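You operate a simulated robot arm through the tools that you are given. There is no shell and no other tool.

You are at the controls of a simulated two-armed robot. One attempt, no reset.

## Task
Test the small grey fan at Fast, then switch the fan tester off.
Fine: guard closed before it goes on, and left closed; wait for the result; slider back to Slow; test no other.

The check looks at the end state, three seconds after you hand in, the way a careful person would. Anything else that was tipped, shoved, dropped, spilled or broken makes it a failure.

## Robot
Two 7-joint arms with two-finger parallel grippers on one trunk that stands fixed in place. Base frame: the origin is at the foot of the trunk, x ahead of it, y to its left, z up. Units: m, degrees, N and s.
The left shoulder is at [0.05, 0.168, 1.207], the right one opposite. With the tool pointing down near the work surface each hand reaches from about 0.1 to 0.62 m from the base axis, measured 20 degrees to its own side. Payload 1.57 kg a hand.
The tool frame of a hand sits at the grasp point between the pads (the TCP): z along the fingers, y along the line on which they close. The tips reach 0.03 m beyond it. The gripper opens to 0.08 m. The fingers are 0.017 m wide and 0.012 m thick; the gripper's body (0.04 by 0.082 m) begins 0.08 m behind the TCP.
Orientation is told as [roll, pitch, yaw] about the base's x, y, z axes, in that order, counted from this pose: with the fingers straight down and closing along the base's y, the tool's x points along the base's -x, its y along +y and its z along -z.

## Interface
- The arms move only by the tool jog_arm. It takes "left_steps", "right_steps" or both (then of equal length, played together; a hand with none holds still); each is a list of rows, each a list of 7 numbers: the shift along the tool's x, y, z in m, then the turn, a rotation vector about the tool's x, y, z in degrees, then the opening in per cent of the stroke, from 0 (shut) to 100 (fully open). In form: [[dx, dy, dz, ax, ay, az, gripper], ...]. A call has 1 to 20 rows; each row shifts and turns the commanded pose from where the row before left it, along the tool's axes as they then stand. Rows are played at 5 a second. More than 0.05 m and 8.6 degrees between two rows, or a gripper value outside its range, and nothing of the call is played. A pose out of reach is approached as far as the arm can. The call stops where the force on the tool passes 40 N (or 10 N more than at its start, if that is more) or the arm is blocked; 0.2 s more then pass. Each finger travels about 0.045 m/s and halts on what it meets, pressing with about 22 N; the grip force reading is that of the motor and also rises with nothing between the fingers. The clock runs only during rows and for 0.2 s after the last one: add rows that do not move to give the fingers time. It gives the time, the measured TCP pose, the force on the tool (base axes), the opening and the grip force at its end, in the units of the frame above (readings bear some noise), with the torque about the TCP (base axes, N m) and any sound that the robot's microphone picked up, and new pictures: "views" is both (left out), scene, wrist or none (wrist: the cameras of the hands that moved).
- Cameras (640 x 400 px; columns grow to the right, rows downward): "scene" is now at [0.126, 0.0499, 1.412]; the picture's right is [0.60, -0.80, 0.00], its down [-0.48, -0.35, -0.80] and it looks along [0.65, 0.48, -0.60] (base axes); focal length 345 px, centre (320, 200). "left" rides on the left gripper at [0.072, 0.007, -0.122] in its tool frame; the picture's right is [-0.09, 1.00, 0.00], its down [-0.84, -0.08, -0.54] and it looks along [-0.54, -0.05, 0.84] (tool axes); focal length 238 px, centre (320, 200). "right" rides on the right gripper at [0.072, -0.007, -0.122] in its tool frame; the picture's right is [0.09, 1.00, 0.00], its down [-0.84, 0.08, -0.54] and it looks along [-0.54, 0.05, 0.84] (tool axes); focal length 238 px, centre (320, 200). There is no depth. A picture from a camera that has moved, and an enlarged one, comes with that camera's place and axes in the base frame and with its lens. The place of the scene camera against the robot may be out by one fixed shift of up to 0.018 m in any direction.
- move_column(by): slides the trunk up (or, below 0, down) by that many m; the arms and the scene camera ride with it, the base frame stays. It gives what a move gives, with no picture.
- aim_head(pan, tilt): turns the head with the scene camera to pan (to the left, within 80 degrees either way) and tilt (down, from -29 to 69), counted from straight ahead of the robot. It gives what a move gives, and a new picture of the scene camera.
- close_up(camera, box): a new picture of the part [left, top, right, bottom] of that camera's present view, enlarged. It takes no simulated time.
- sign_off(): hands the job in; it is judged then, once.

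Places have to be worked out from the pictures, the camera data and where the tool is seen. Open the grippers and draw the arms clear of the work before you hand the job in, unless the task says otherwise.

The tools are called after "Emit:" as a command line: name --argument value ..., lists and objects as JSON in quotes. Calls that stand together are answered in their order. jog_arm: Moves the arms, as the interface text tells. Its arguments: {"type":"object","properties":{"left_steps":{"type":"array"},"right_steps":{"type":"array"},"views":{"type":"string","enum":["both","scene","wrist","none"]}},"required":[]} The other tools are called the same way: move_column (by) moves the trunk up or down; aim_head (pan, tilt) turns the head that bears the scene camera; close_up (camera, box) takes an enlarged picture of a part of a camera's view; sign_off () hands the job in.

At the start:

```text
time_s: 0.0
left_position: [0.3113, 0.4123, 1.1135]
left_tool_rot: [0.0, 0.0, 0.0]
left_contact_force: [0.7, 0.5, 0.7]
left_ft_torque: [-0.05, -0.05, -0.03]
left_grip_width: 0.0797
left_finger_force: 0.0
right_position: [0.4038, 0.0743, 1.1439]
right_tool_rot: [0.0, 0.0, 0.0]
right_contact_force: [0.0, 0.0, 0.1]
right_ft_torque: [0.02, 0.0, -0.03]
right_grip_width: 0.0799
right_finger_force: 0.1
trunk travel left (down, up): [-0.375, 0.068]
head pan, tilt (commanded): [36.5, 36.6]
```

scene: 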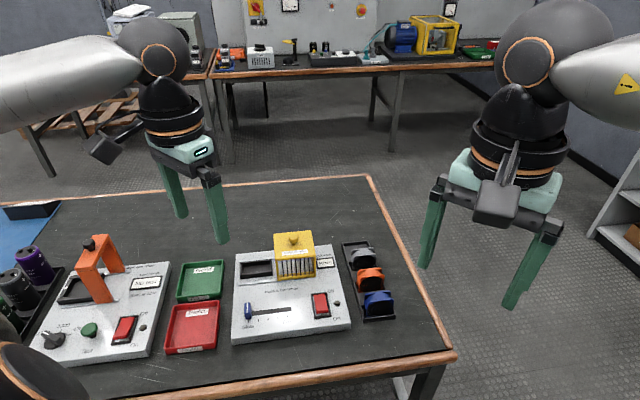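
right: 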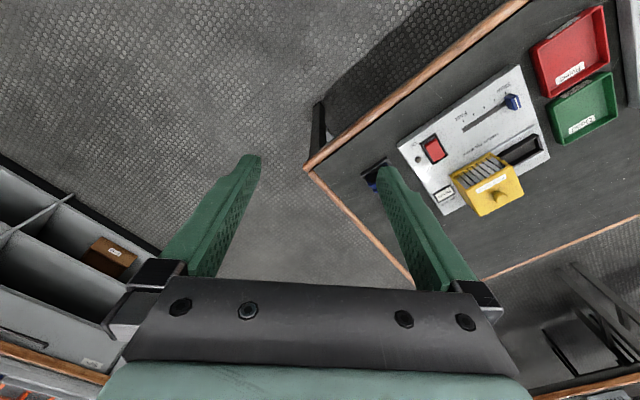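
left: 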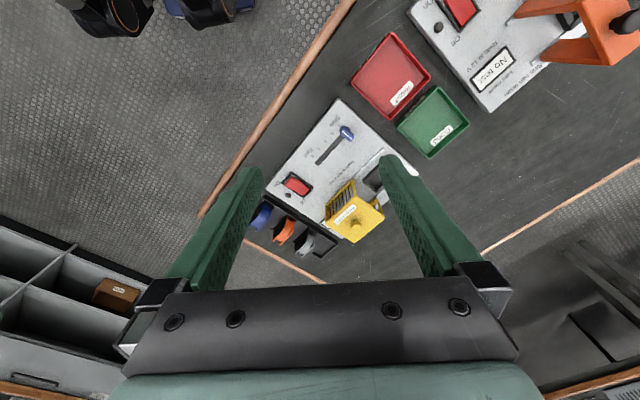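

The scene shows a fan tester with yellow guard, blue slider and red rocker switch, and a rack with three fans (grey, orange, blue). I'll zoom in on the tester to read its labels.

Emit:
close_up --camera "scene" --box '[220, 220, 410, 350]'

Emit:
close_up --camera "left" --box '[230, 90, 430, 260]'

Emit:
close_up --camera "right" --box '[350, 50, 570, 230]'

Emit:
close_up --camera "scene" --box '[0, 200, 240, 380]'

```text
3.08 times, centred on (315, 285) of scene
camera zoom: at [0.126, 0.0499, 1.412], right [0.6, -0.8, 0.0], down [-0.48, -0.35, -0.8], along [0.65, 0.48, -0.6], focal length 1061 px, centre (335, -62)
```

zoom: 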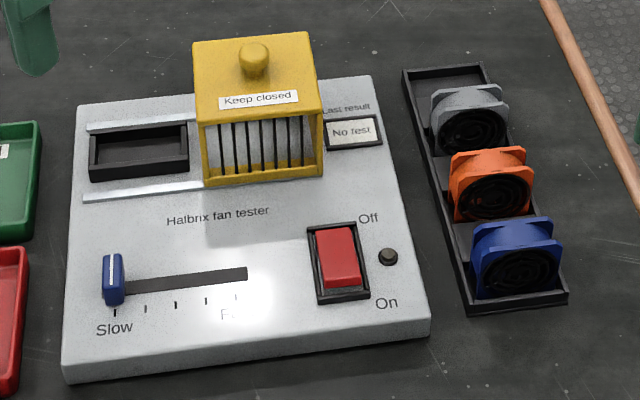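

```text
2.35 times, centred on (330, 175) of left
camera zoom: at [0.2387, 0.4176, 1.2363], right [0.09, 1.0, 0.0], down [0.84, -0.08, 0.54], along [0.54, -0.05, -0.84], focal length 561 px, centre (296, 259)
```

zoom: 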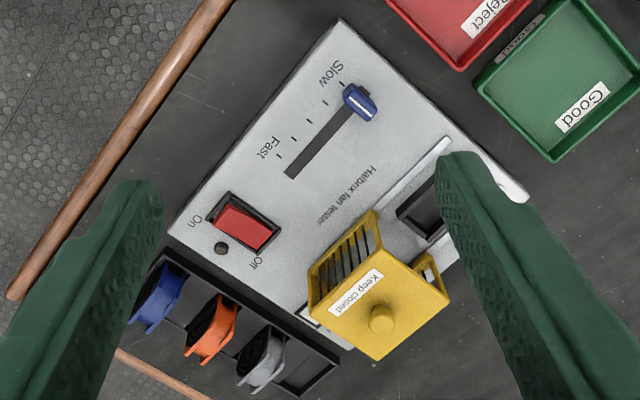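

```text
2.22 times, centred on (460, 140) of right
camera zoom: at [0.3327, 0.0681, 1.2668], right [-0.09, 1.0, 0.0], down [0.84, 0.08, 0.54], along [0.54, 0.05, -0.84], focal length 530 px, centre (9, 333)
```

zoom: 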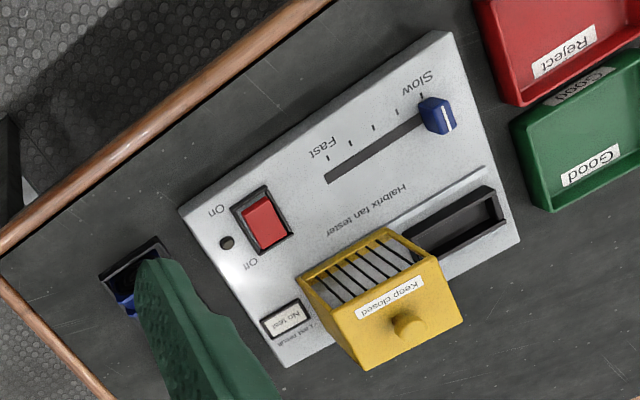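

```text
2.22 times, centred on (120, 290) of scene
camera zoom: at [0.126, 0.0499, 1.412], right [0.6, -0.8, 0.0], down [-0.48, -0.35, -0.8], along [0.65, 0.48, -0.6], focal length 766 px, centre (764, 0)
```

zoom: 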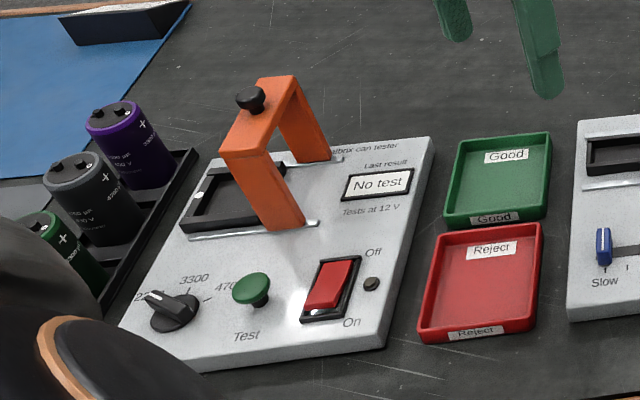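

Triangulating from the wrist cameras, the tester is turned about 45° (slider knob near [0.39, 0.457, 0.766], guard knob near [0.555, 0.463, 0.855]), and the grey fan is the farthest in the rack, near [0.67, 0.34]. I'll carry the left hand above the tester and yaw it 45° for a closer view.

Emit:
jog_arm --left_steps '[[-0.041, 0.003, 0.008, 0, 0, 0, 100], [-0.041, 0.003, 0.008, 0, 0, 0, 100], [-0.041, 0.003, 0.008, 0, 0, 0, 100], [-0.041, 0.003, 0.008, 0, 0, 0, 100], [-0.041, 0.003, 0.008, 0, 0, 0, 100], [0, 0, 0, 0, 0, -7.5, 100], [0, 0, 0, 0, 0, -7.5, 100], [0, 0, 0, 0, 0, -7.5, 100], [0, 0, 0, 0, 0, -7.5, 100], [0, 0, 0, 0, 0, -7.5, 100], [0, 0, 0, 0, 0, -7.5, 100], [0, 0, 0, 0, 0, 0, 100]]' --views "both"

```text
time_s: 2.6
left_position: [0.5151, 0.428, 1.0746]
left_tool_rot: [0.0, 0.0, 45.2]
left_contact_force: [0.7, -0.8, -0.6]
left_ft_torque: [0.02, -0.03, -0.01]
left_grip_width: 0.0801
left_finger_force: 0.0
right_position: [0.4036, 0.0741, 1.1434]
right_tool_rot: [0.1, 0.1, 0.0]
right_contact_force: [-0.1, -0.1, 0.2]
right_ft_torque: [0.05, -0.01, 0.05]
right_grip_width: 0.0799
right_finger_force: 0.1
trunk travel left (down, up): [-0.375, 0.068]
head pan, tilt (commanded): [36.5, 36.6]
camera scene: at [0.126, 0.0499, 1.412], right [0.6, -0.8, 0.0], down [-0.48, -0.35, -0.8], along [0.65, 0.48, -0.6], focal length 345 px, centre (320, 200)
camera left: at [0.4599, 0.3806, 1.1965], right [-0.64, 0.77, 0.0], down [0.64, 0.54, 0.54], along [0.42, 0.35, -0.84], focal length 238 px, centre (320, 200)
```

scene: 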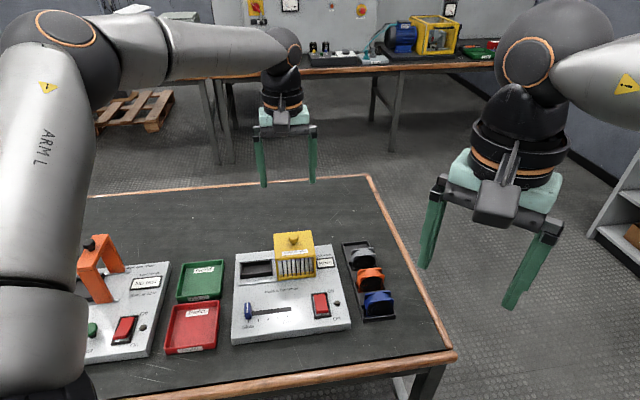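
left: 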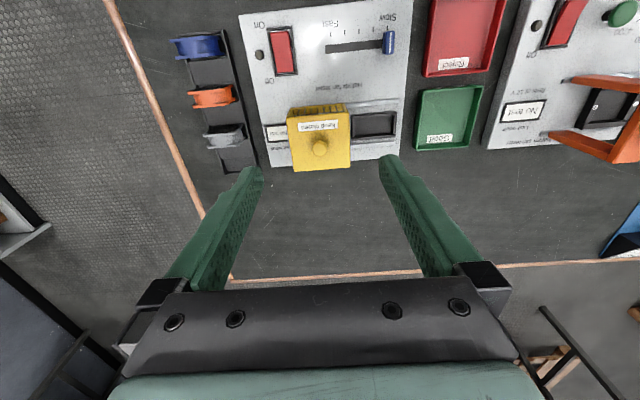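

The view is good and the tester is well aligned with a 45° yaw. I'll zoom into the wrist view to measure the fans, nest, guard and switch.

Emit:
close_up --camera "left" --box '[150, 0, 310, 100]'

Emit:
close_up --camera "left" --box '[150, 80, 310, 180]'

Emit:
close_up --camera "left" --box '[250, 0, 420, 110]'

Emit:
close_up --camera "left" --box '[260, 80, 420, 180]'

Emit:
close_up --camera "scene" --box '[330, 230, 410, 330]'

```text
4.00 times, centred on (230, 50) of left
camera zoom: at [0.4599, 0.3806, 1.1965], right [-0.64, 0.77, 0.0], down [0.64, 0.54, 0.54], along [0.42, 0.35, -0.84], focal length 953 px, centre (680, 800)
```

zoom: 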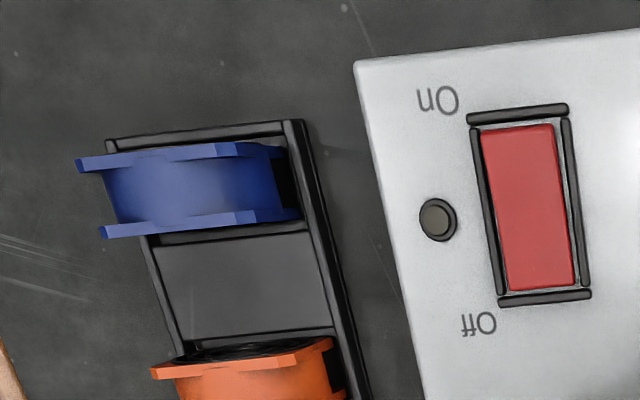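

```text
4.00 times, centred on (230, 130) of left
camera zoom: at [0.4599, 0.3806, 1.1965], right [-0.64, 0.77, 0.0], down [0.64, 0.54, 0.54], along [0.42, 0.35, -0.84], focal length 953 px, centre (680, 480)
```

zoom: 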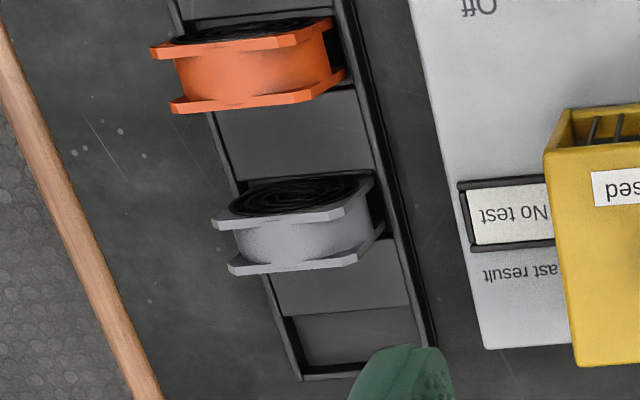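

```text
3.64 times, centred on (335, 55) of left
camera zoom: at [0.4599, 0.3806, 1.1965], right [-0.64, 0.77, 0.0], down [0.64, 0.54, 0.54], along [0.42, 0.35, -0.84], focal length 867 px, centre (266, 727)
```

zoom: 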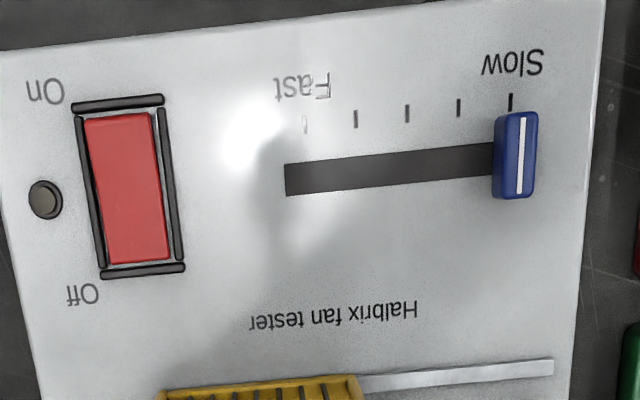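

```text
4.00 times, centred on (340, 130) of left
camera zoom: at [0.4599, 0.3806, 1.1965], right [-0.64, 0.77, 0.0], down [0.64, 0.54, 0.54], along [0.42, 0.35, -0.84], focal length 953 px, centre (240, 480)
```

zoom: 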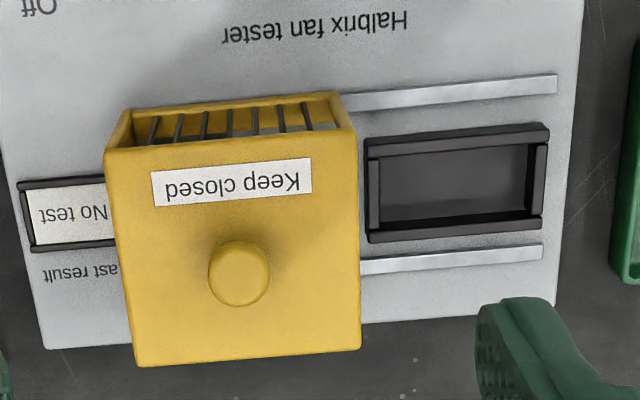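

```text
4.00 times, centred on (370, 280) of scene
camera zoom: at [0.126, 0.0499, 1.412], right [0.6, -0.8, 0.0], down [-0.48, -0.35, -0.8], along [0.65, 0.48, -0.6], focal length 1379 px, centre (120, -120)
```

zoom: 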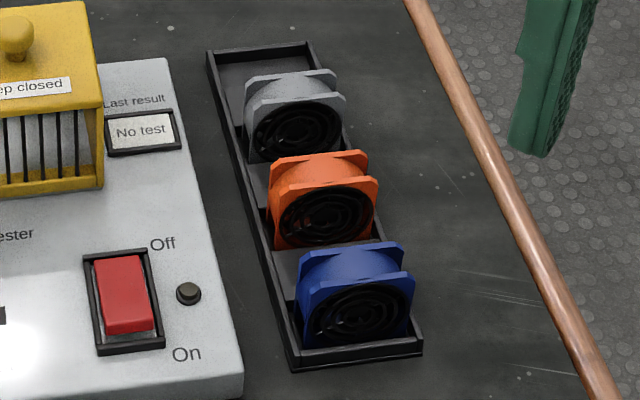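

The fans stand upright in the rack with their axes along the tester's front–back direction, and the nest is the black recess left of the guard. I'll try moving the hand out over the grey fan at this safe height, which tests the reach and gives a second view for stereo.

Emit:
jog_arm --left_steps '[[-0.0115, -0.0371, 0, 0, 0, 0, 100], [-0.0115, -0.0371, 0, 0, 0, 0, 100], [-0.0115, -0.0371, 0, 0, 0, 0, 100], [-0.0115, -0.0371, 0, 0, 0, 0, 100], [-0.0115, -0.0371, 0, 0, 0, 0, 100], [0, 0, 0, 0, 0, 0, 100], [0, 0, 0, 0, 0, 0, 100]]' --views "both"

```text
time_s: 4.2
left_position: [0.573, 0.355, 1.0775]
left_tool_rot: [-0.1, -0.1, 45.1]
left_contact_force: [-0.4, 0.5, 0.3]
left_ft_torque: [0.03, 0.01, -0.04]
left_grip_width: 0.0801
left_finger_force: 0.0
left hand out of reach, approached as far as the arm can: row 2, 3, 4, 5
right_position: [0.4047, 0.0731, 1.1444]
right_tool_rot: [0.1, 0.1, 0.0]
right_contact_force: [-0.3, -0.7, 0.0]
right_ft_torque: [-0.04, 0.01, 0.0]
right_grip_width: 0.0801
right_finger_force: 0.1
trunk travel left (down, up): [-0.375, 0.068]
head pan, tilt (commanded): [36.5, 36.6]
camera scene: at [0.126, 0.0499, 1.412], right [0.6, -0.8, 0.0], down [-0.48, -0.35, -0.8], along [0.65, 0.48, -0.6], focal length 345 px, centre (320, 200)
camera left: at [0.5175, 0.307, 1.1997], right [-0.64, 0.77, 0.0], down [0.64, 0.54, 0.54], along [0.42, 0.35, -0.84], focal length 238 px, centre (320, 200)
```

scene: 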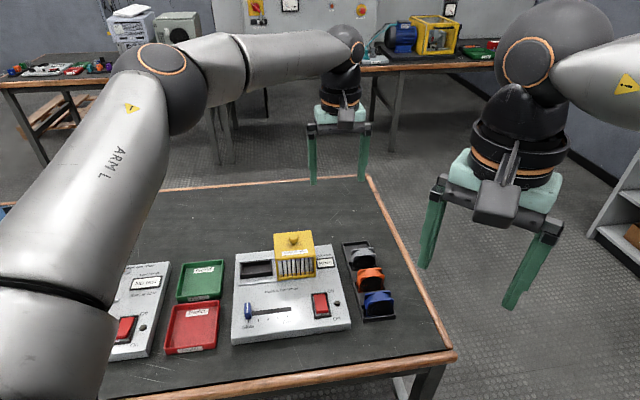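
left: 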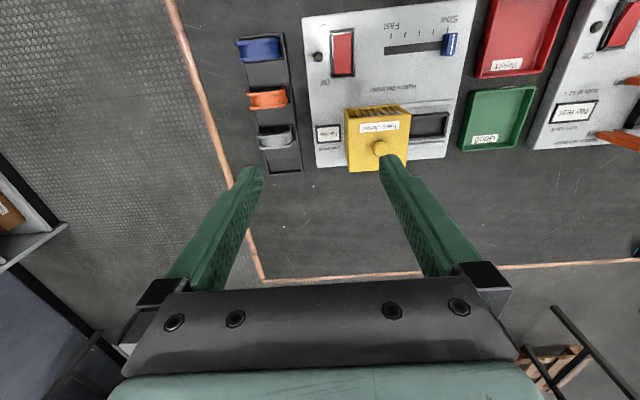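

The arm tops out near 0.57 m from the shoulder with the tool straight down, so the grey fan will need a tilted tool and a lower trunk. First I'll zoom in on this second view for stereo measurement of the fan, guard, and nest.

Emit:
close_up --camera "left" --box '[220, 70, 340, 190]'

Emit:
close_up --camera "left" --box '[300, 80, 460, 180]'

Emit:
close_up --camera "left" --box '[220, 0, 380, 100]'

Emit:
close_up --camera "scene" --box '[225, 225, 355, 305]'

Emit:
close_up --camera "scene" --box '[335, 230, 415, 280]'

```text
3.33 times, centred on (280, 130) of left
camera zoom: at [0.5175, 0.307, 1.1997], right [-0.64, 0.77, 0.0], down [0.64, 0.54, 0.54], along [0.42, 0.35, -0.84], focal length 794 px, centre (453, 433)
```

zoom: 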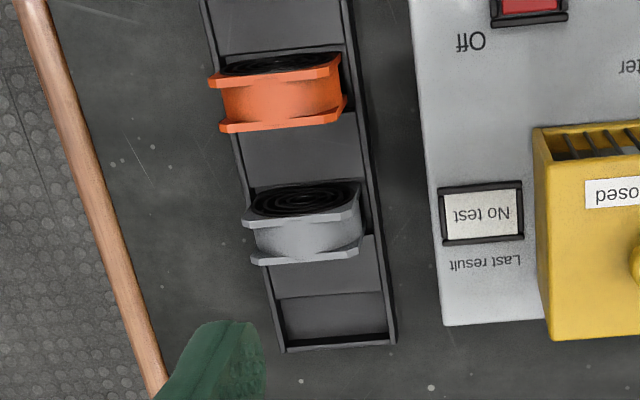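

```text
4.00 times, centred on (380, 130) of left
camera zoom: at [0.5175, 0.307, 1.1997], right [-0.64, 0.77, 0.0], down [0.64, 0.54, 0.54], along [0.42, 0.35, -0.84], focal length 953 px, centre (80, 480)
```

zoom: 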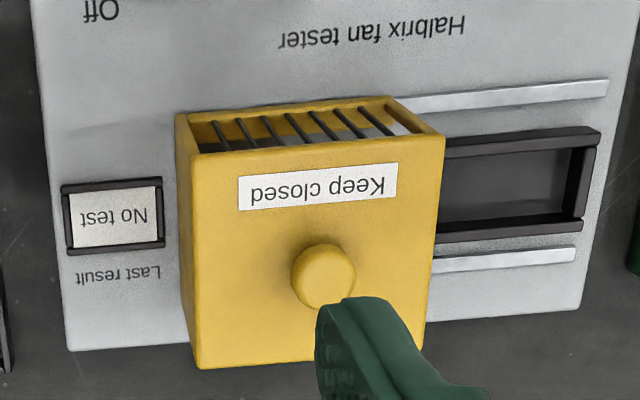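

```text
4.00 times, centred on (300, 50) of left
camera zoom: at [0.5175, 0.307, 1.1997], right [-0.64, 0.77, 0.0], down [0.64, 0.54, 0.54], along [0.42, 0.35, -0.84], focal length 953 px, centre (400, 800)
```

zoom: 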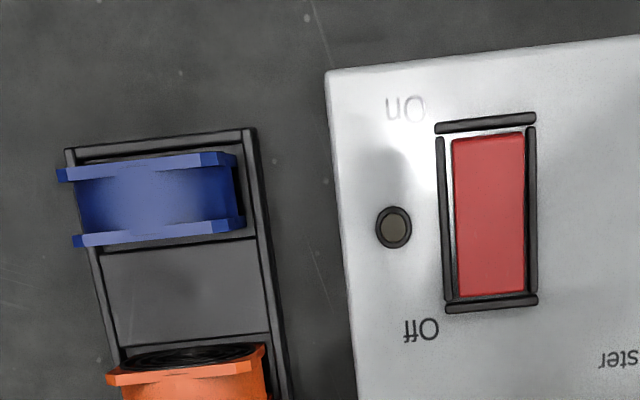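

```text
4.92 times, centred on (290, 265) of scene
camera zoom: at [0.126, 0.0499, 1.412], right [0.6, -0.8, 0.0], down [-0.48, -0.35, -0.8], along [0.65, 0.48, -0.6], focal length 1697 px, centre (468, -120)
```

zoom: 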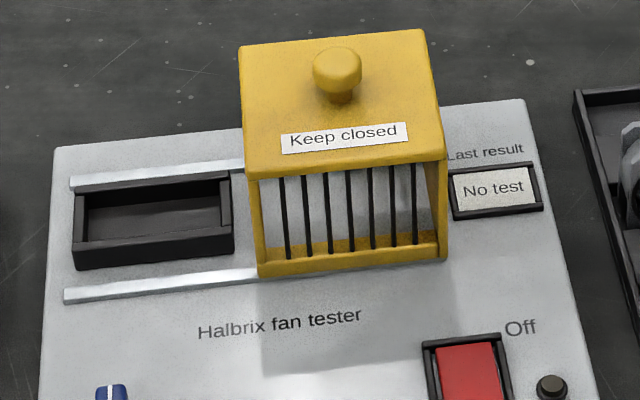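

```text
8.00 times, centred on (375, 255) of scene
camera zoom: at [0.126, 0.0499, 1.412], right [0.6, -0.8, 0.0], down [-0.48, -0.35, -0.8], along [0.65, 0.48, -0.6], focal length 2758 px, centre (-120, -240)
```

zoom: 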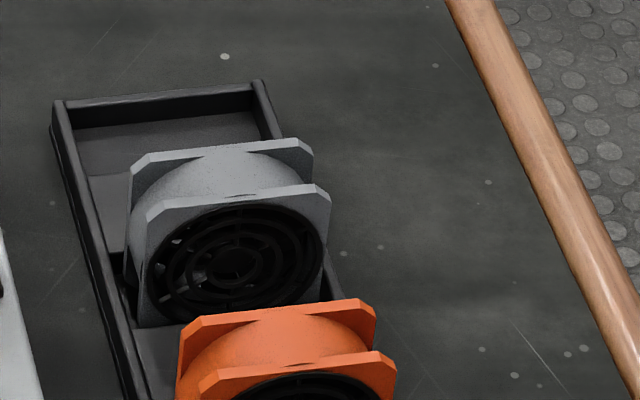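

Stereo gives: panel z≈0.753, guard top≈0.83 with knob at [0.56, 0.464, 0.85], nest centre ≈[0.49, 0.532], grey fan centre ≈[0.682, 0.336] with top z≈0.78, about 60×60×25 mm. The fan needs a ~30° outward tilt with a lower shoulder, so I'll lower the trunk 0.15 m (hand tips stay near 0.90, clear of everything).

Emit:
move_column --by -0.15

```text
time_s: 6.0
left_position: [0.5731, 0.3545, 0.9274]
left_tool_rot: [-0.1, 0.0, 45.1]
left_contact_force: [-0.1, 0.0, 0.3]
left_ft_torque: [-0.01, 0.01, -0.02]
left_grip_width: 0.0801
left_finger_force: 0.2
right_position: [0.4043, 0.0743, 0.9933]
right_tool_rot: [0.1, -0.1, -0.1]
right_contact_force: [0.8, 0.6, -0.5]
right_ft_torque: [0.04, -0.02, -0.01]
right_grip_width: 0.08
right_finger_force: 0.0
trunk travel left (down, up): [-0.225, 0.218]
head pan, tilt (commanded): [36.5, 36.6]
```

Trunk is down to put the shoulder near 1.057. Now I'll tilt the left hand 30° so the fingers point outward along the tester's away direction, staying in free air.

Emit:
jog_arm --left_steps '[[0, 0, 0, 0, -7.5, 0, 100], [0, 0, 0, 0, -7.5, 0, 100], [0, 0, 0, 0, -7.5, 0, 100], [0, 0, 0, 0, -7.5, 0, 100], [0, 0, 0, 0, 0, 0, 100]]' --views "both"

```text
time_s: 7.2
left_position: [0.573, 0.3534, 0.9277]
left_tool_rot: [-0.1, -30.3, 45.2]
left_contact_force: [-0.2, 1.0, 1.3]
left_ft_torque: [0.0, -0.01, -0.02]
left_grip_width: 0.08
left_finger_force: 0.0
right_position: [0.4036, 0.074, 0.9927]
right_tool_rot: [0.2, 0.0, -0.1]
right_contact_force: [0.2, 0.1, 0.2]
right_ft_torque: [-0.01, 0.03, 0.02]
right_grip_width: 0.0802
right_finger_force: 0.0
trunk travel left (down, up): [-0.225, 0.218]
head pan, tilt (commanded): [36.5, 36.6]
camera scene: at [0.126, 0.0499, 1.262], right [0.6, -0.8, 0.0], down [-0.48, -0.35, -0.8], along [0.65, 0.48, -0.6], focal length 345 px, centre (320, 200)
camera left: at [0.481, 0.2709, 0.9968], right [-0.65, 0.76, 0.04], down [0.37, 0.27, 0.89], along [0.66, 0.59, -0.46], focal length 238 px, centre (320, 200)
```

scene: 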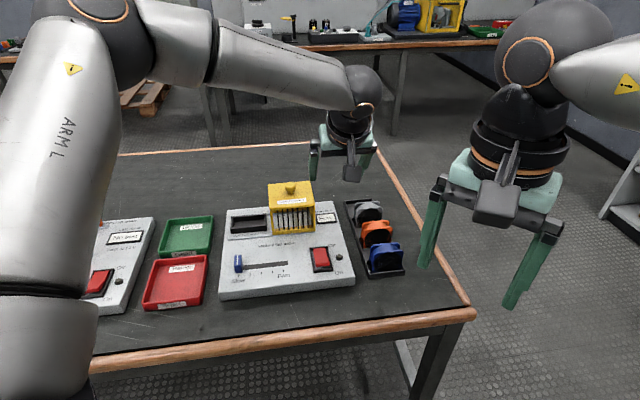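
left: 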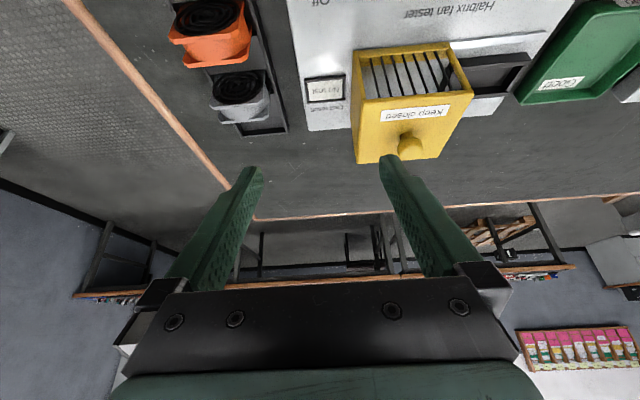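

Tilt achieved exactly and the TCP held, so that pose is within reach. I'll translate to hover above the grey fan (TCP about [0.682, 0.336, 0.88]) with fingers wide open.

Emit:
jog_arm --left_steps '[[-0.0108, -0.0299, 0.0246, 0, 0, 0, 100], [-0.0108, -0.0299, 0.0246, 0, 0, 0, 100], [-0.0108, -0.0299, 0.0246, 0, 0, 0, 100], [0, 0, 0, 0, 0, 0, 100], [0, 0, 0, 0, 0, 0, 100]]' --views "both"

Emit:
close_up --camera "left" --box '[240, 0, 400, 200]'

Emit:
close_up --camera "scene" --box '[310, 130, 430, 280]'

```text
time_s: 8.3
left_position: [0.6219, 0.3572, 0.8967]
left_tool_rot: [-0.1, -30.1, 45.1]
left_contact_force: [0.2, -0.3, -0.1]
left_ft_torque: [0.02, -0.01, -0.03]
left_grip_width: 0.08
left_finger_force: 0.1
left hand out of reach, approached as far as the arm can: row 2, 3
right_position: [0.4036, 0.0739, 0.9929]
right_tool_rot: [0.0, -0.1, -0.1]
right_contact_force: [-0.3, -0.3, 0.9]
right_ft_torque: [-0.02, 0.03, 0.0]
right_grip_width: 0.0799
right_finger_force: 0.1
trunk travel left (down, up): [-0.225, 0.218]
head pan, tilt (commanded): [36.5, 36.6]
camera scene: at [0.126, 0.0499, 1.262], right [0.6, -0.8, 0.0], down [-0.48, -0.35, -0.8], along [0.65, 0.48, -0.6], focal length 345 px, centre (320, 200)
camera left: at [0.5308, 0.274, 0.9664], right [-0.65, 0.76, 0.04], down [0.37, 0.27, 0.89], along [0.66, 0.59, -0.46], focal length 238 px, centre (320, 200)
```

scene: 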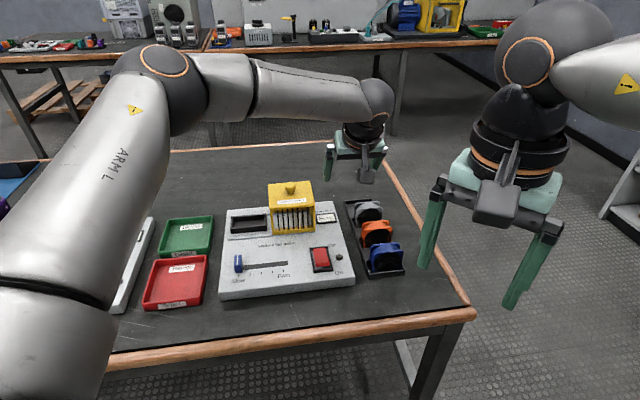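
left: 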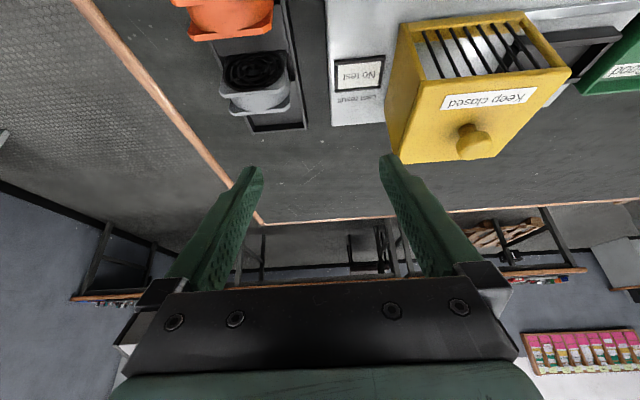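

```text
2.00 times, centred on (320, 100) of left
camera zoom: at [0.5308, 0.274, 0.9664], right [-0.65, 0.76, 0.04], down [0.37, 0.27, 0.89], along [0.66, 0.59, -0.46], focal length 477 px, centre (320, 400)
```

zoom: 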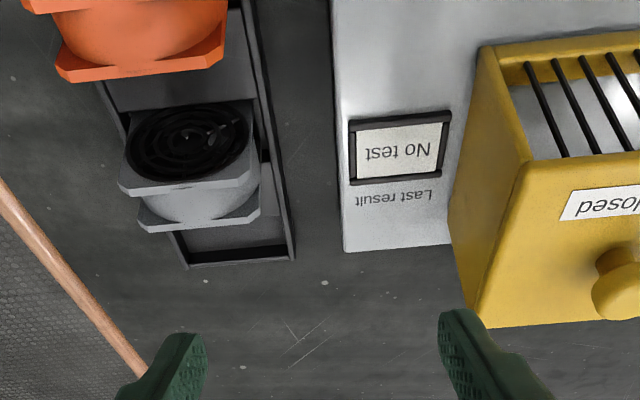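

```text
2.67 times, centred on (370, 205) of scene
camera zoom: at [0.126, 0.0499, 1.262], right [0.6, -0.8, 0.0], down [-0.48, -0.35, -0.8], along [0.65, 0.48, -0.6], focal length 919 px, centre (187, 187)
```

zoom: 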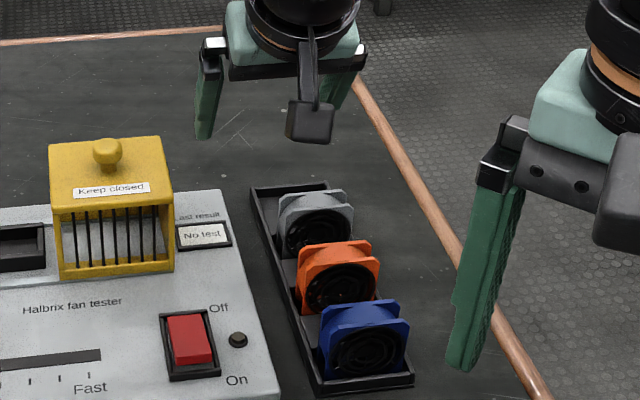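

The reach stopped at [0.622, 0.357], and the arm does not look fully stretched, so the wrist orientation probably limits it. I'll back off upward, level the tool, and yaw to −45° (fingers closing front–back on the fan) to see whether that orientation reaches farther.

Emit:
jog_arm --left_steps '[[0.01, 0.02, -0.04, 0, 0, 0, 100], [0.01, 0.02, -0.04, 0, 0, 0, 100], [0, 0.02, -0.02, 0, 7.5, 0, 100], [0, 0, 0, 0, 7.5, 0, 100], [0, 0, 0, 0, 7.5, 0, 100], [0, 0, 0, 0, 7.5, 0, 100], [0, 0, 0, 0, 0, 7.5, 100], [0, 0, 0, 0, 0, 7.5, 100], [0, 0, 0, 0, 0, 7.5, 100], [0, 0, 0, 0, 0, 7.5, 100], [0, 0, 0, 0, 0, 7.5, 100], [0, 0, 0, 0, 0, 7.5, 100], [0, 0, 0, 0, 0, 7.5, 100], [0, 0, 0, 0, 0, 7.5, 100], [0, 0, 0, 0, 0, 7.5, 100], [0, 0, 0, 0, 0, 7.5, 100], [0, 0, 0, 0, 0, 7.5, 100], [0, 0, 0, 0, 0, 7.5, 100], [0, 0, 0, 0, 0, 0, 100]]' --views "both"

```text
time_s: 12.3
left_position: [0.5333, 0.3515, 0.9745]
left_tool_rot: [0.2, -0.2, -45.1]
left_contact_force: [0.7, 0.3, -0.6]
left_ft_torque: [-0.04, -0.01, 0.03]
left_grip_width: 0.0799
left_finger_force: 0.0
right_position: [0.4031, 0.0752, 0.9938]
right_tool_rot: [0.1, 0.1, 0.0]
right_contact_force: [0.4, 0.2, 0.4]
right_ft_torque: [0.03, 0.0, -0.03]
right_grip_width: 0.0799
right_finger_force: 0.0
trunk travel left (down, up): [-0.225, 0.218]
head pan, tilt (commanded): [36.5, 36.6]
camera scene: at [0.126, 0.0499, 1.262], right [0.6, -0.8, 0.0], down [-0.48, -0.35, -0.8], along [0.65, 0.48, -0.6], focal length 345 px, centre (320, 200)
camera left: at [0.4863, 0.4072, 1.096], right [0.77, 0.64, 0.0], down [0.54, -0.65, 0.54], along [0.35, -0.42, -0.84], focal length 238 px, centre (320, 200)
```

scene: 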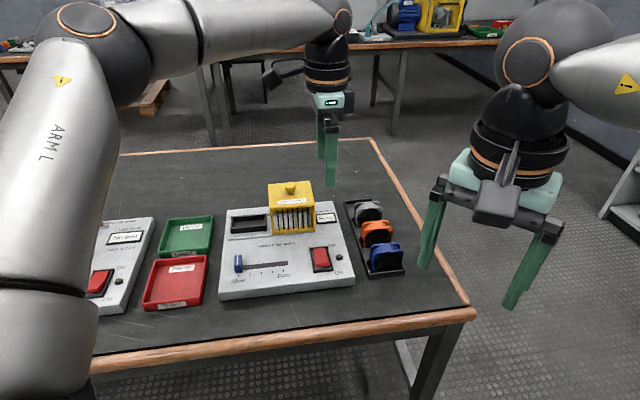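
left: 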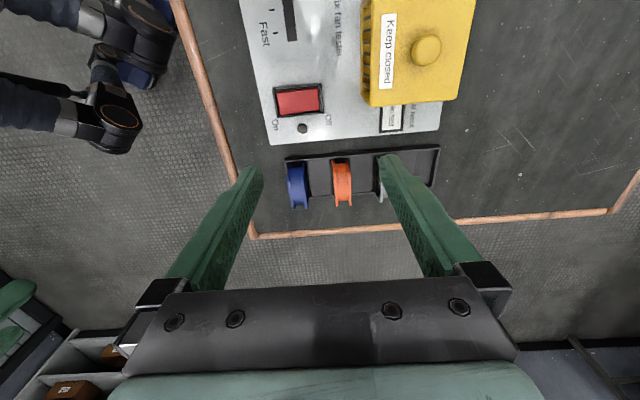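

Yaw −45° was achieved easily. Now I'll push out toward the fan at this height to find the reach limit in this orientation.

Emit:
jog_arm --left_steps '[[-0.029, 0.0235, 0, 0, 0, 0, 100], [-0.029, 0.0235, 0, 0, 0, 0, 100], [-0.029, 0.0235, 0, 0, 0, 0, 100], [-0.029, 0.0235, 0, 0, 0, 0, 100], [0, 0, 0, 0, 0, 0, 100], [0, 0, 0, 0, 0, 0, 100]]' --views "both"

```text
time_s: 13.8
left_position: [0.5706, 0.3484, 0.9703]
left_tool_rot: [0.2, -0.2, -44.9]
left_contact_force: [0.0, 0.7, 1.0]
left_ft_torque: [-0.01, 0.02, 0.01]
left_grip_width: 0.0801
left_finger_force: 0.1
left hand out of reach, approached as far as the arm can: row 2, 3, 4
right_position: [0.4053, 0.0744, 0.9934]
right_tool_rot: [0.1, 0.0, -0.1]
right_contact_force: [0.5, -0.3, 0.3]
right_ft_torque: [0.01, -0.01, 0.01]
right_grip_width: 0.08
right_finger_force: 0.1
trunk travel left (down, up): [-0.225, 0.218]
head pan, tilt (commanded): [36.5, 36.6]
camera scene: at [0.126, 0.0499, 1.262], right [0.6, -0.8, 0.0], down [-0.48, -0.35, -0.8], along [0.65, 0.48, -0.6], focal length 345 px, centre (320, 200)
camera left: at [0.5247, 0.4029, 1.0924], right [0.77, 0.64, 0.0], down [0.54, -0.65, 0.54], along [0.35, -0.42, -0.84], focal length 238 px, centre (320, 200)
```

scene: 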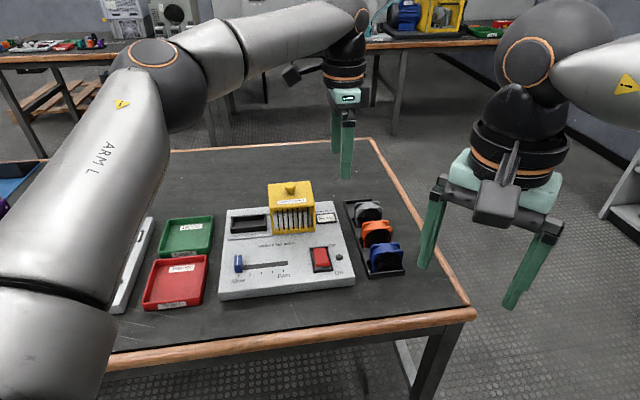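
left: 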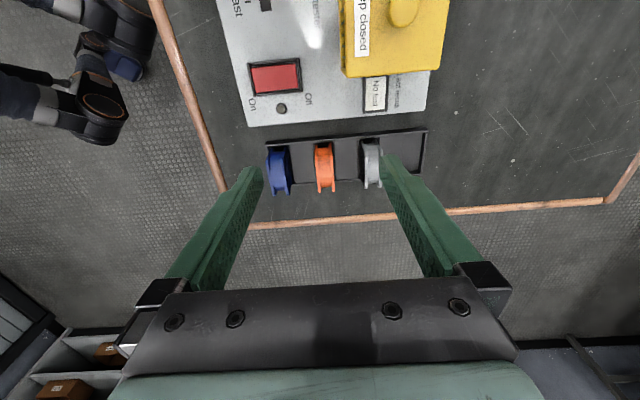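

With the tool straight down the arm stops at the same ~0.555 m from the shoulder regardless of yaw, so tilt toward the far side is what gains reach. I'll pull back a little and try yaw −135° (same closing axis as +45°, but it puts the camera above the hand when tilting), watching whether the wrist allows it.

Emit:
jog_arm --left_steps '[[0.02, -0.025, -0.01, 0, 0, 0, 100], [0.02, -0.025, -0.01, 0, 0, 0, 100], [0, 0, 0, 0, 0, 7.5, 100], [0, 0, 0, 0, 0, 7.5, 100], [0, 0, 0, 0, 0, 7.5, 100], [0, 0, 0, 0, 0, 7.5, 100], [0, 0, 0, 0, 0, 7.5, 100], [0, 0, 0, 0, 0, 7.5, 100], [0, 0, 0, 0, 0, 7.5, 100], [0, 0, 0, 0, 0, 7.5, 100], [0, 0, 0, 0, 0, 7.5, 100], [0, 0, 0, 0, 0, 7.5, 100], [0, 0, 0, 0, 0, 7.5, 100], [0, 0, 0, 0, 0, 7.5, 100], [0, 0, 0, 0, 0, 0, 100]]' --views "both"

```text
time_s: 16.9
left_position: [0.5084, 0.339, 0.9914]
left_tool_rot: [0.0, 0.1, -135.0]
left_contact_force: [0.2, -0.5, 0.4]
left_ft_torque: [-0.01, 0.0, -0.01]
left_grip_width: 0.0799
left_finger_force: 0.1
right_position: [0.4032, 0.0738, 0.994]
right_tool_rot: [0.2, 0.0, 0.0]
right_contact_force: [-0.9, 0.4, 0.6]
right_ft_torque: [-0.02, 0.01, -0.02]
right_grip_width: 0.0801
right_finger_force: 0.1
trunk travel left (down, up): [-0.225, 0.218]
head pan, tilt (commanded): [36.5, 36.6]
camera scene: at [0.126, 0.0499, 1.262], right [0.6, -0.8, 0.0], down [-0.48, -0.35, -0.8], along [0.65, 0.48, -0.6], focal length 345 px, centre (320, 200)
camera left: at [0.564, 0.3849, 1.1137], right [0.64, -0.77, 0.0], down [-0.65, -0.54, 0.54], along [-0.42, -0.35, -0.84], focal length 238 px, centre (320, 200)
```

scene: 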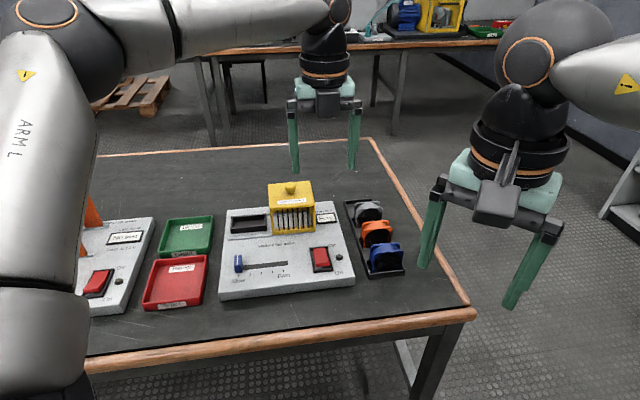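
left: 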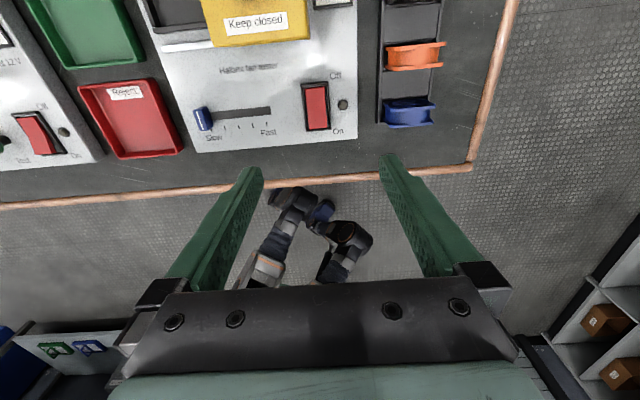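

Yaw −135° works too, with no limit. Now I'll tilt the fingers 40° outward (about tool +y) here in free air, then approach the fan from above in small steps.

Emit:
jog_arm --left_steps '[[0, 0, 0, 0, 8, 0, 100], [0, 0, 0, 0, 8, 0, 100], [0, 0, 0, 0, 8, 0, 100], [0, 0, 0, 0, 8, 0, 100], [0, 0, 0, 0, 8, 0, 100], [0, 0, 0, 0, 0, 0, 100]]' --views "both"

```text
time_s: 18.4
left_position: [0.5081, 0.3391, 0.993]
left_tool_rot: [0.1, 40.2, -134.8]
left_contact_force: [-0.9, -0.3, 0.1]
left_ft_torque: [-0.02, -0.03, 0.01]
left_grip_width: 0.0797
left_finger_force: 0.1
right_position: [0.4035, 0.0748, 0.9941]
right_tool_rot: [0.1, -0.1, 0.0]
right_contact_force: [0.7, 0.0, -0.7]
right_ft_torque: [-0.07, -0.02, -0.03]
right_grip_width: 0.08
right_finger_force: 0.0
trunk travel left (down, up): [-0.225, 0.218]
head pan, tilt (commanded): [36.5, 36.6]
camera scene: at [0.126, 0.0499, 1.262], right [0.6, -0.8, 0.0], down [-0.48, -0.35, -0.8], along [0.65, 0.48, -0.6], focal length 345 px, centre (320, 200)
camera left: at [0.4961, 0.3168, 1.1309], right [0.66, -0.75, -0.06], down [-0.75, -0.65, -0.13], along [0.06, 0.13, -0.99], focal length 238 px, centre (320, 200)
```

scene: 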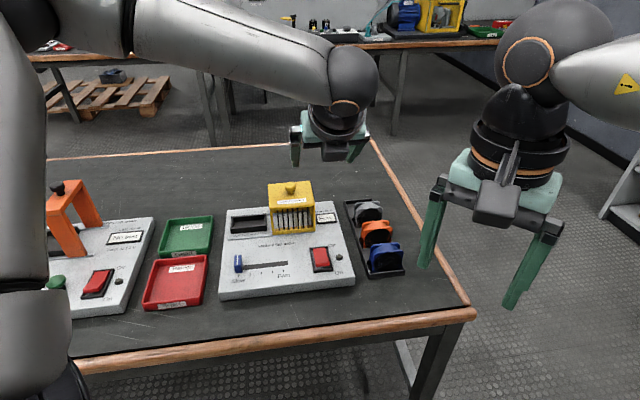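
left: 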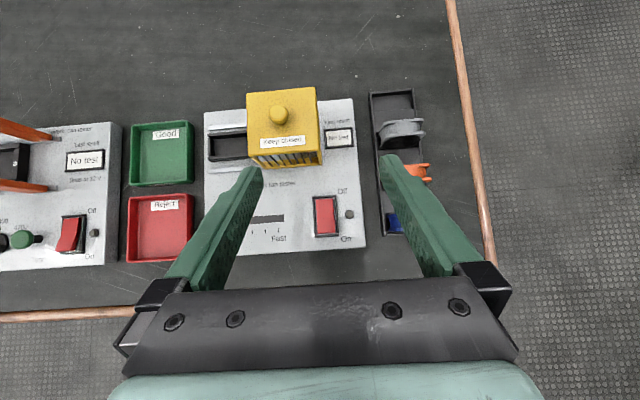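

This gives an excellent upright top view with the camera high and clear. I'll move in steps to hover over the grey fan at about U/W fan centre, z≈0.88.

Emit:
jog_arm --left_steps '[[0.004, 0.0251, 0.0329, 0, 0, 0, 100], [0.004, 0.0251, 0.0329, 0, 0, 0, 100], [0.004, 0.0251, 0.0329, 0, 0, 0, 100], [0.004, 0.0251, 0.0329, 0, 0, 0, 100], [0.004, 0.0251, 0.0329, 0, 0, 0, 100], [0, 0, 0, 0, 0, 0, 100]]' --views "both"

```text
time_s: 19.8
left_position: [0.6298, 0.3626, 0.8976]
left_tool_rot: [0.3, 40.1, -134.9]
left_contact_force: [0.5, -0.1, 0.0]
left_ft_torque: [0.01, -0.04, 0.0]
left_grip_width: 0.0798
left_finger_force: 0.1
left hand out of reach, approached as far as the arm can: row 4, 5
right_position: [0.4036, 0.0744, 0.9948]
right_tool_rot: [0.1, 0.0, 0.0]
right_contact_force: [0.4, -0.6, -0.6]
right_ft_torque: [-0.02, -0.03, -0.02]
right_grip_width: 0.0799
right_finger_force: 0.0
trunk travel left (down, up): [-0.225, 0.218]
head pan, tilt (commanded): [36.5, 36.6]
camera scene: at [0.126, 0.0499, 1.2621], right [0.6, -0.8, 0.0], down [-0.48, -0.35, -0.8], along [0.65, 0.48, -0.6], focal length 345 px, centre (320, 200)
camera left: at [0.6185, 0.34, 1.0372], right [0.65, -0.75, -0.06], down [-0.75, -0.65, -0.12], along [0.06, 0.12, -0.99], focal length 238 px, centre (320, 200)
```

scene: 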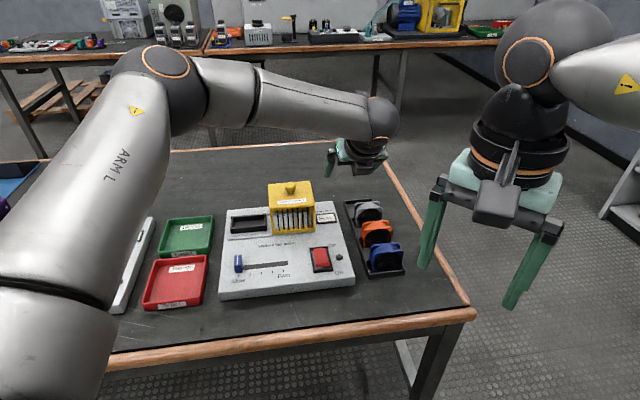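
left: 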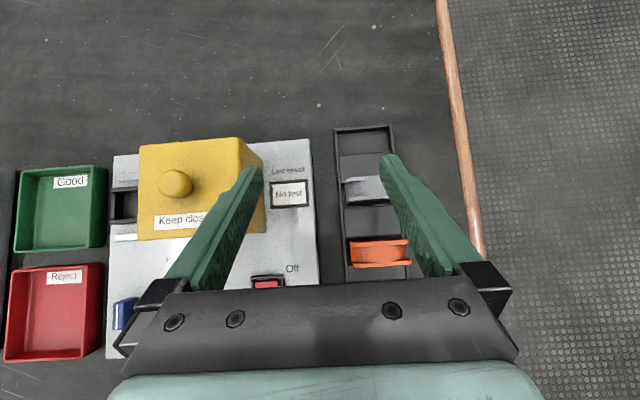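

In every limited pose the elbow sits at the same spot, so a shoulder joint limit (not arm length) stops me when the wrist is at shoulder height. The quoted reach is for a high shoulder and low hand, so I'll raise the trunk back and test reaching downward instead.

Emit:
move_column --by 0.15

Emit:
jog_arm --left_steps '[[0, 0.0, 0.0, 0, 0, 0, 100], [-0.0193, 0.0, 0.023, 0, 0, 0, 100], [-0.0193, 0.0, 0.023, 0, 0, 0, 100], [-0.0193, 0.0, 0.023, 0, 0, 0, 100], [-0.0193, 0.0, 0.023, 0, 0, 0, 100], [0, 0, 0, 0, 0, 0, 100], [0, 0, 0, 0, 0, 0, 100]]' --views "both"

```text
time_s: 21.5
left_position: [0.6316, 0.3608, 1.0476]
left_tool_rot: [0.2, 40.2, -135.0]
left_contact_force: [-0.1, -0.3, 0.0]
left_ft_torque: [0.03, -0.02, -0.03]
left_grip_width: 0.0801
left_finger_force: 0.0
right_position: [0.4047, 0.0744, 1.144]
right_tool_rot: [0.1, 0.0, 0.0]
right_contact_force: [0.3, -0.6, -0.3]
right_ft_torque: [-0.01, 0.01, 0.03]
right_grip_width: 0.0799
right_finger_force: 0.0
trunk travel left (down, up): [-0.375, 0.068]
head pan, tilt (commanded): [36.5, 36.6]
```

```text
time_s: 23.1
left_position: [0.5873, 0.3809, 0.9559]
left_tool_rot: [0.2, 40.1, -134.9]
left_contact_force: [-0.5, 0.0, 0.0]
left_ft_torque: [-0.01, -0.02, -0.03]
left_grip_width: 0.08
left_finger_force: 0.1
left hand out of reach, approached as far as the arm can: row 2, 3, 4, 5
right_position: [0.4041, 0.0753, 1.1435]
right_tool_rot: [0.1, 0.1, -0.1]
right_contact_force: [-0.2, 0.3, 0.2]
right_ft_torque: [0.0, 0.0, -0.01]
right_grip_width: 0.0799
right_finger_force: 0.1
trunk travel left (down, up): [-0.375, 0.068]
head pan, tilt (commanded): [36.5, 36.6]
camera scene: at [0.126, 0.0499, 1.412], right [0.6, -0.8, 0.0], down [-0.48, -0.35, -0.8], along [0.65, 0.48, -0.6], focal length 345 px, centre (320, 200)
camera left: at [0.5753, 0.3599, 1.0965], right [0.65, -0.75, -0.06], down [-0.75, -0.65, -0.12], along [0.06, 0.12, -0.99], focal length 238 px, centre (320, 200)
```

scene: 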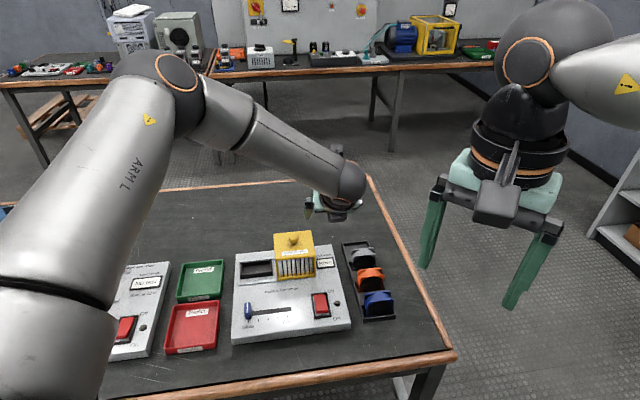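
left: 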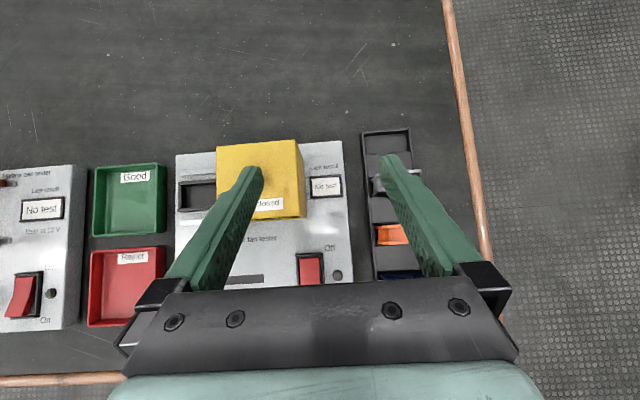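

Lowering from here reduced the reach, so the elbow posture is what limits it. I'll turn the head to look at the left arm's configuration before deciding how to get a better posture.

Emit:
aim_head --pan 70 --tilt 25

```text
time_s: 24.1
left_position: [0.5885, 0.3816, 0.9563]
left_tool_rot: [0.2, 40.1, -134.8]
left_contact_force: [-0.7, 0.2, -0.4]
left_ft_torque: [0.0, 0.01, 0.04]
left_grip_width: 0.08
left_finger_force: 0.1
right_position: [0.403, 0.075, 1.1441]
right_tool_rot: [0.1, 0.0, 0.0]
right_contact_force: [-0.1, -0.5, 0.0]
right_ft_torque: [-0.01, -0.02, 0.02]
right_grip_width: 0.0802
right_finger_force: 0.0
trunk travel left (down, up): [-0.375, 0.068]
head pan, tilt (commanded): [70.0, 25.0]
camera scene: at [0.0875, 0.0846, 1.4302], right [0.94, -0.34, 0.0], down [-0.14, -0.4, -0.91], along [0.31, 0.85, -0.42], focal length 345 px, centre (320, 200)
```

scene: 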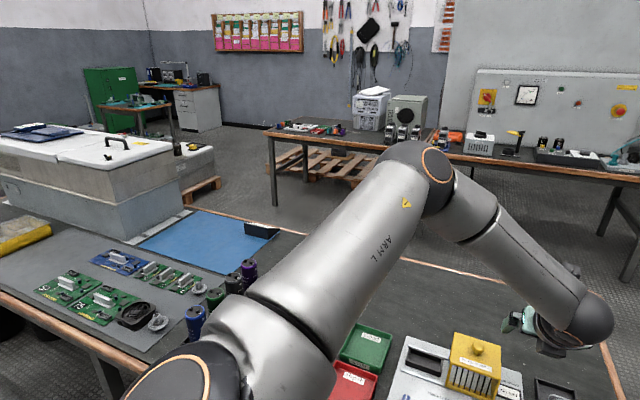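

The elbow is bent about 90°, so the arm has more length in principle; the path has led it into a poor posture. I'll move the right arm out of the way to the robot's right, and pull the left hand back and level it, so I can try extending along a different path.

Emit:
jog_arm --left_steps '[[-0.004, 0, -0.04, 0, 0, 0, 100], [-0.004, 0, -0.04, 0, 0, 0, 100], [-0.004, 0, -0.04, 0, 0, 0, 100], [-0.004, 0, -0.04, 0, 0, 0, 100], [0, 0, 0, 0, -8, 0, 100], [0, 0, 0, 0, -8, 0, 100], [0, 0, 0, 0, -8, 0, 100], [0, 0, 0, 0, -8, 0, 100], [0, 0, 0, 0, -8, 0, 100], [0, 0, 0, 0, 0, 0, 100]]' --right_steps '[[0.016, -0.045, 0, 0, 0, 0, 100], [0.016, -0.045, 0, 0, 0, 0, 100], [0.016, -0.045, 0, 0, 0, 0, 100], [0.016, -0.045, 0, 0, 0, 0, 100], [0.016, -0.045, 0, 0, 0, 0, 100], [0.016, -0.045, 0, 0, 0, 0, 100], [0.016, -0.045, 0, 0, 0, 0, 100], [0.016, -0.045, 0, 0, 0, 0, 100], [0.016, -0.045, 0, 0, 0, 0, 100], [0, 0, 0, 0, 0, 0, 100]]' --views "scene"

```text
time_s: 26.3
left_position: [0.5053, 0.3015, 1.0686]
left_tool_rot: [0.1, -0.1, -135.0]
left_contact_force: [0.5, -0.1, 0.2]
left_ft_torque: [-0.01, -0.04, 0.01]
left_grip_width: 0.08
left_finger_force: 0.1
right_position: [0.2611, -0.3272, 1.142]
right_tool_rot: [0.1, 0.0, 0.0]
right_contact_force: [0.0, 0.9, -1.9]
right_ft_torque: [-0.01, 0.02, 0.0]
right_grip_width: 0.0798
right_finger_force: 0.0
trunk travel left (down, up): [-0.375, 0.068]
head pan, tilt (commanded): [70.0, 25.0]
camera scene: at [0.0877, 0.0846, 1.4302], right [0.94, -0.34, 0.0], down [-0.14, -0.4, -0.91], along [0.31, 0.85, -0.42], focal length 345 px, centre (320, 200)
```

scene: 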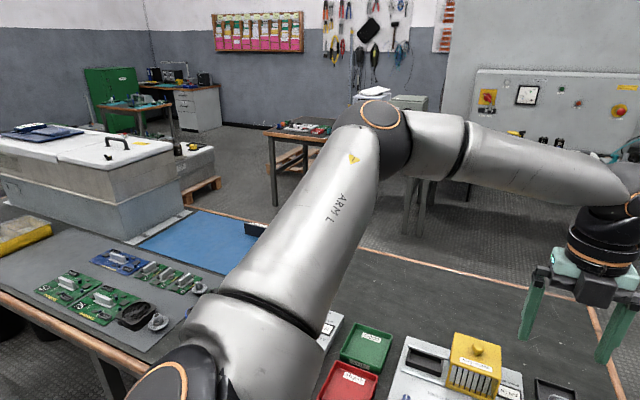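

The arm is free again at [0.505, 0.30, 1.07]. I'll test the quoted reach direction (20° azimuth) by moving toward [0.583, 0.212] with the tool down.

Emit:
jog_arm --left_steps '[[-0.0028, 0.0396, 0, 0, 0, 0, 100], [-0.0028, 0.0396, 0, 0, 0, 0, 100], [-0.0028, 0.0396, 0, 0, 0, 0, 100], [0.0, 0.03, 0, 0, 0, 0, 100], [0, 0, 0, 0, 0, 0, 100]]' --views "scene"

```text
time_s: 27.5
left_position: [0.5341, 0.2344, 1.0729]
left_tool_rot: [0.2, 0.1, -134.9]
left_contact_force: [0.3, 0.1, -0.4]
left_ft_torque: [0.0, 0.01, 0.0]
left_grip_width: 0.0797
left_finger_force: 0.0
left hand out of reach, approached as far as the arm can: row 2, 3, 4
right_position: [0.2606, -0.3272, 1.1422]
right_tool_rot: [0.0, 0.0, 0.0]
right_contact_force: [0.2, -1.0, -0.2]
right_ft_torque: [0.02, 0.0, -0.01]
right_grip_width: 0.08
right_finger_force: 0.0
trunk travel left (down, up): [-0.375, 0.068]
head pan, tilt (commanded): [70.0, 25.0]
camera scene: at [0.0876, 0.0845, 1.4302], right [0.94, -0.34, 0.0], down [-0.14, -0.4, -0.91], along [0.31, 0.85, -0.42], focal length 345 px, centre (320, 200)
```

scene: 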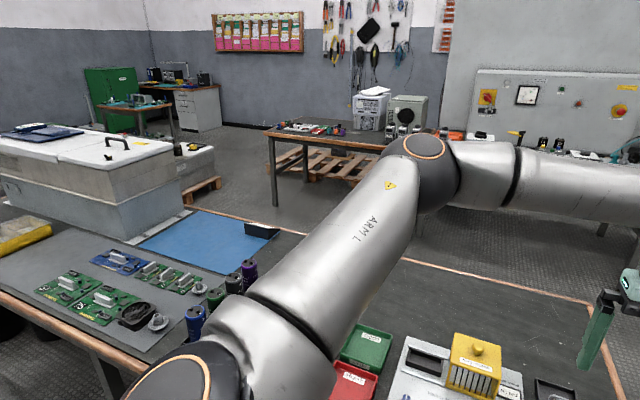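

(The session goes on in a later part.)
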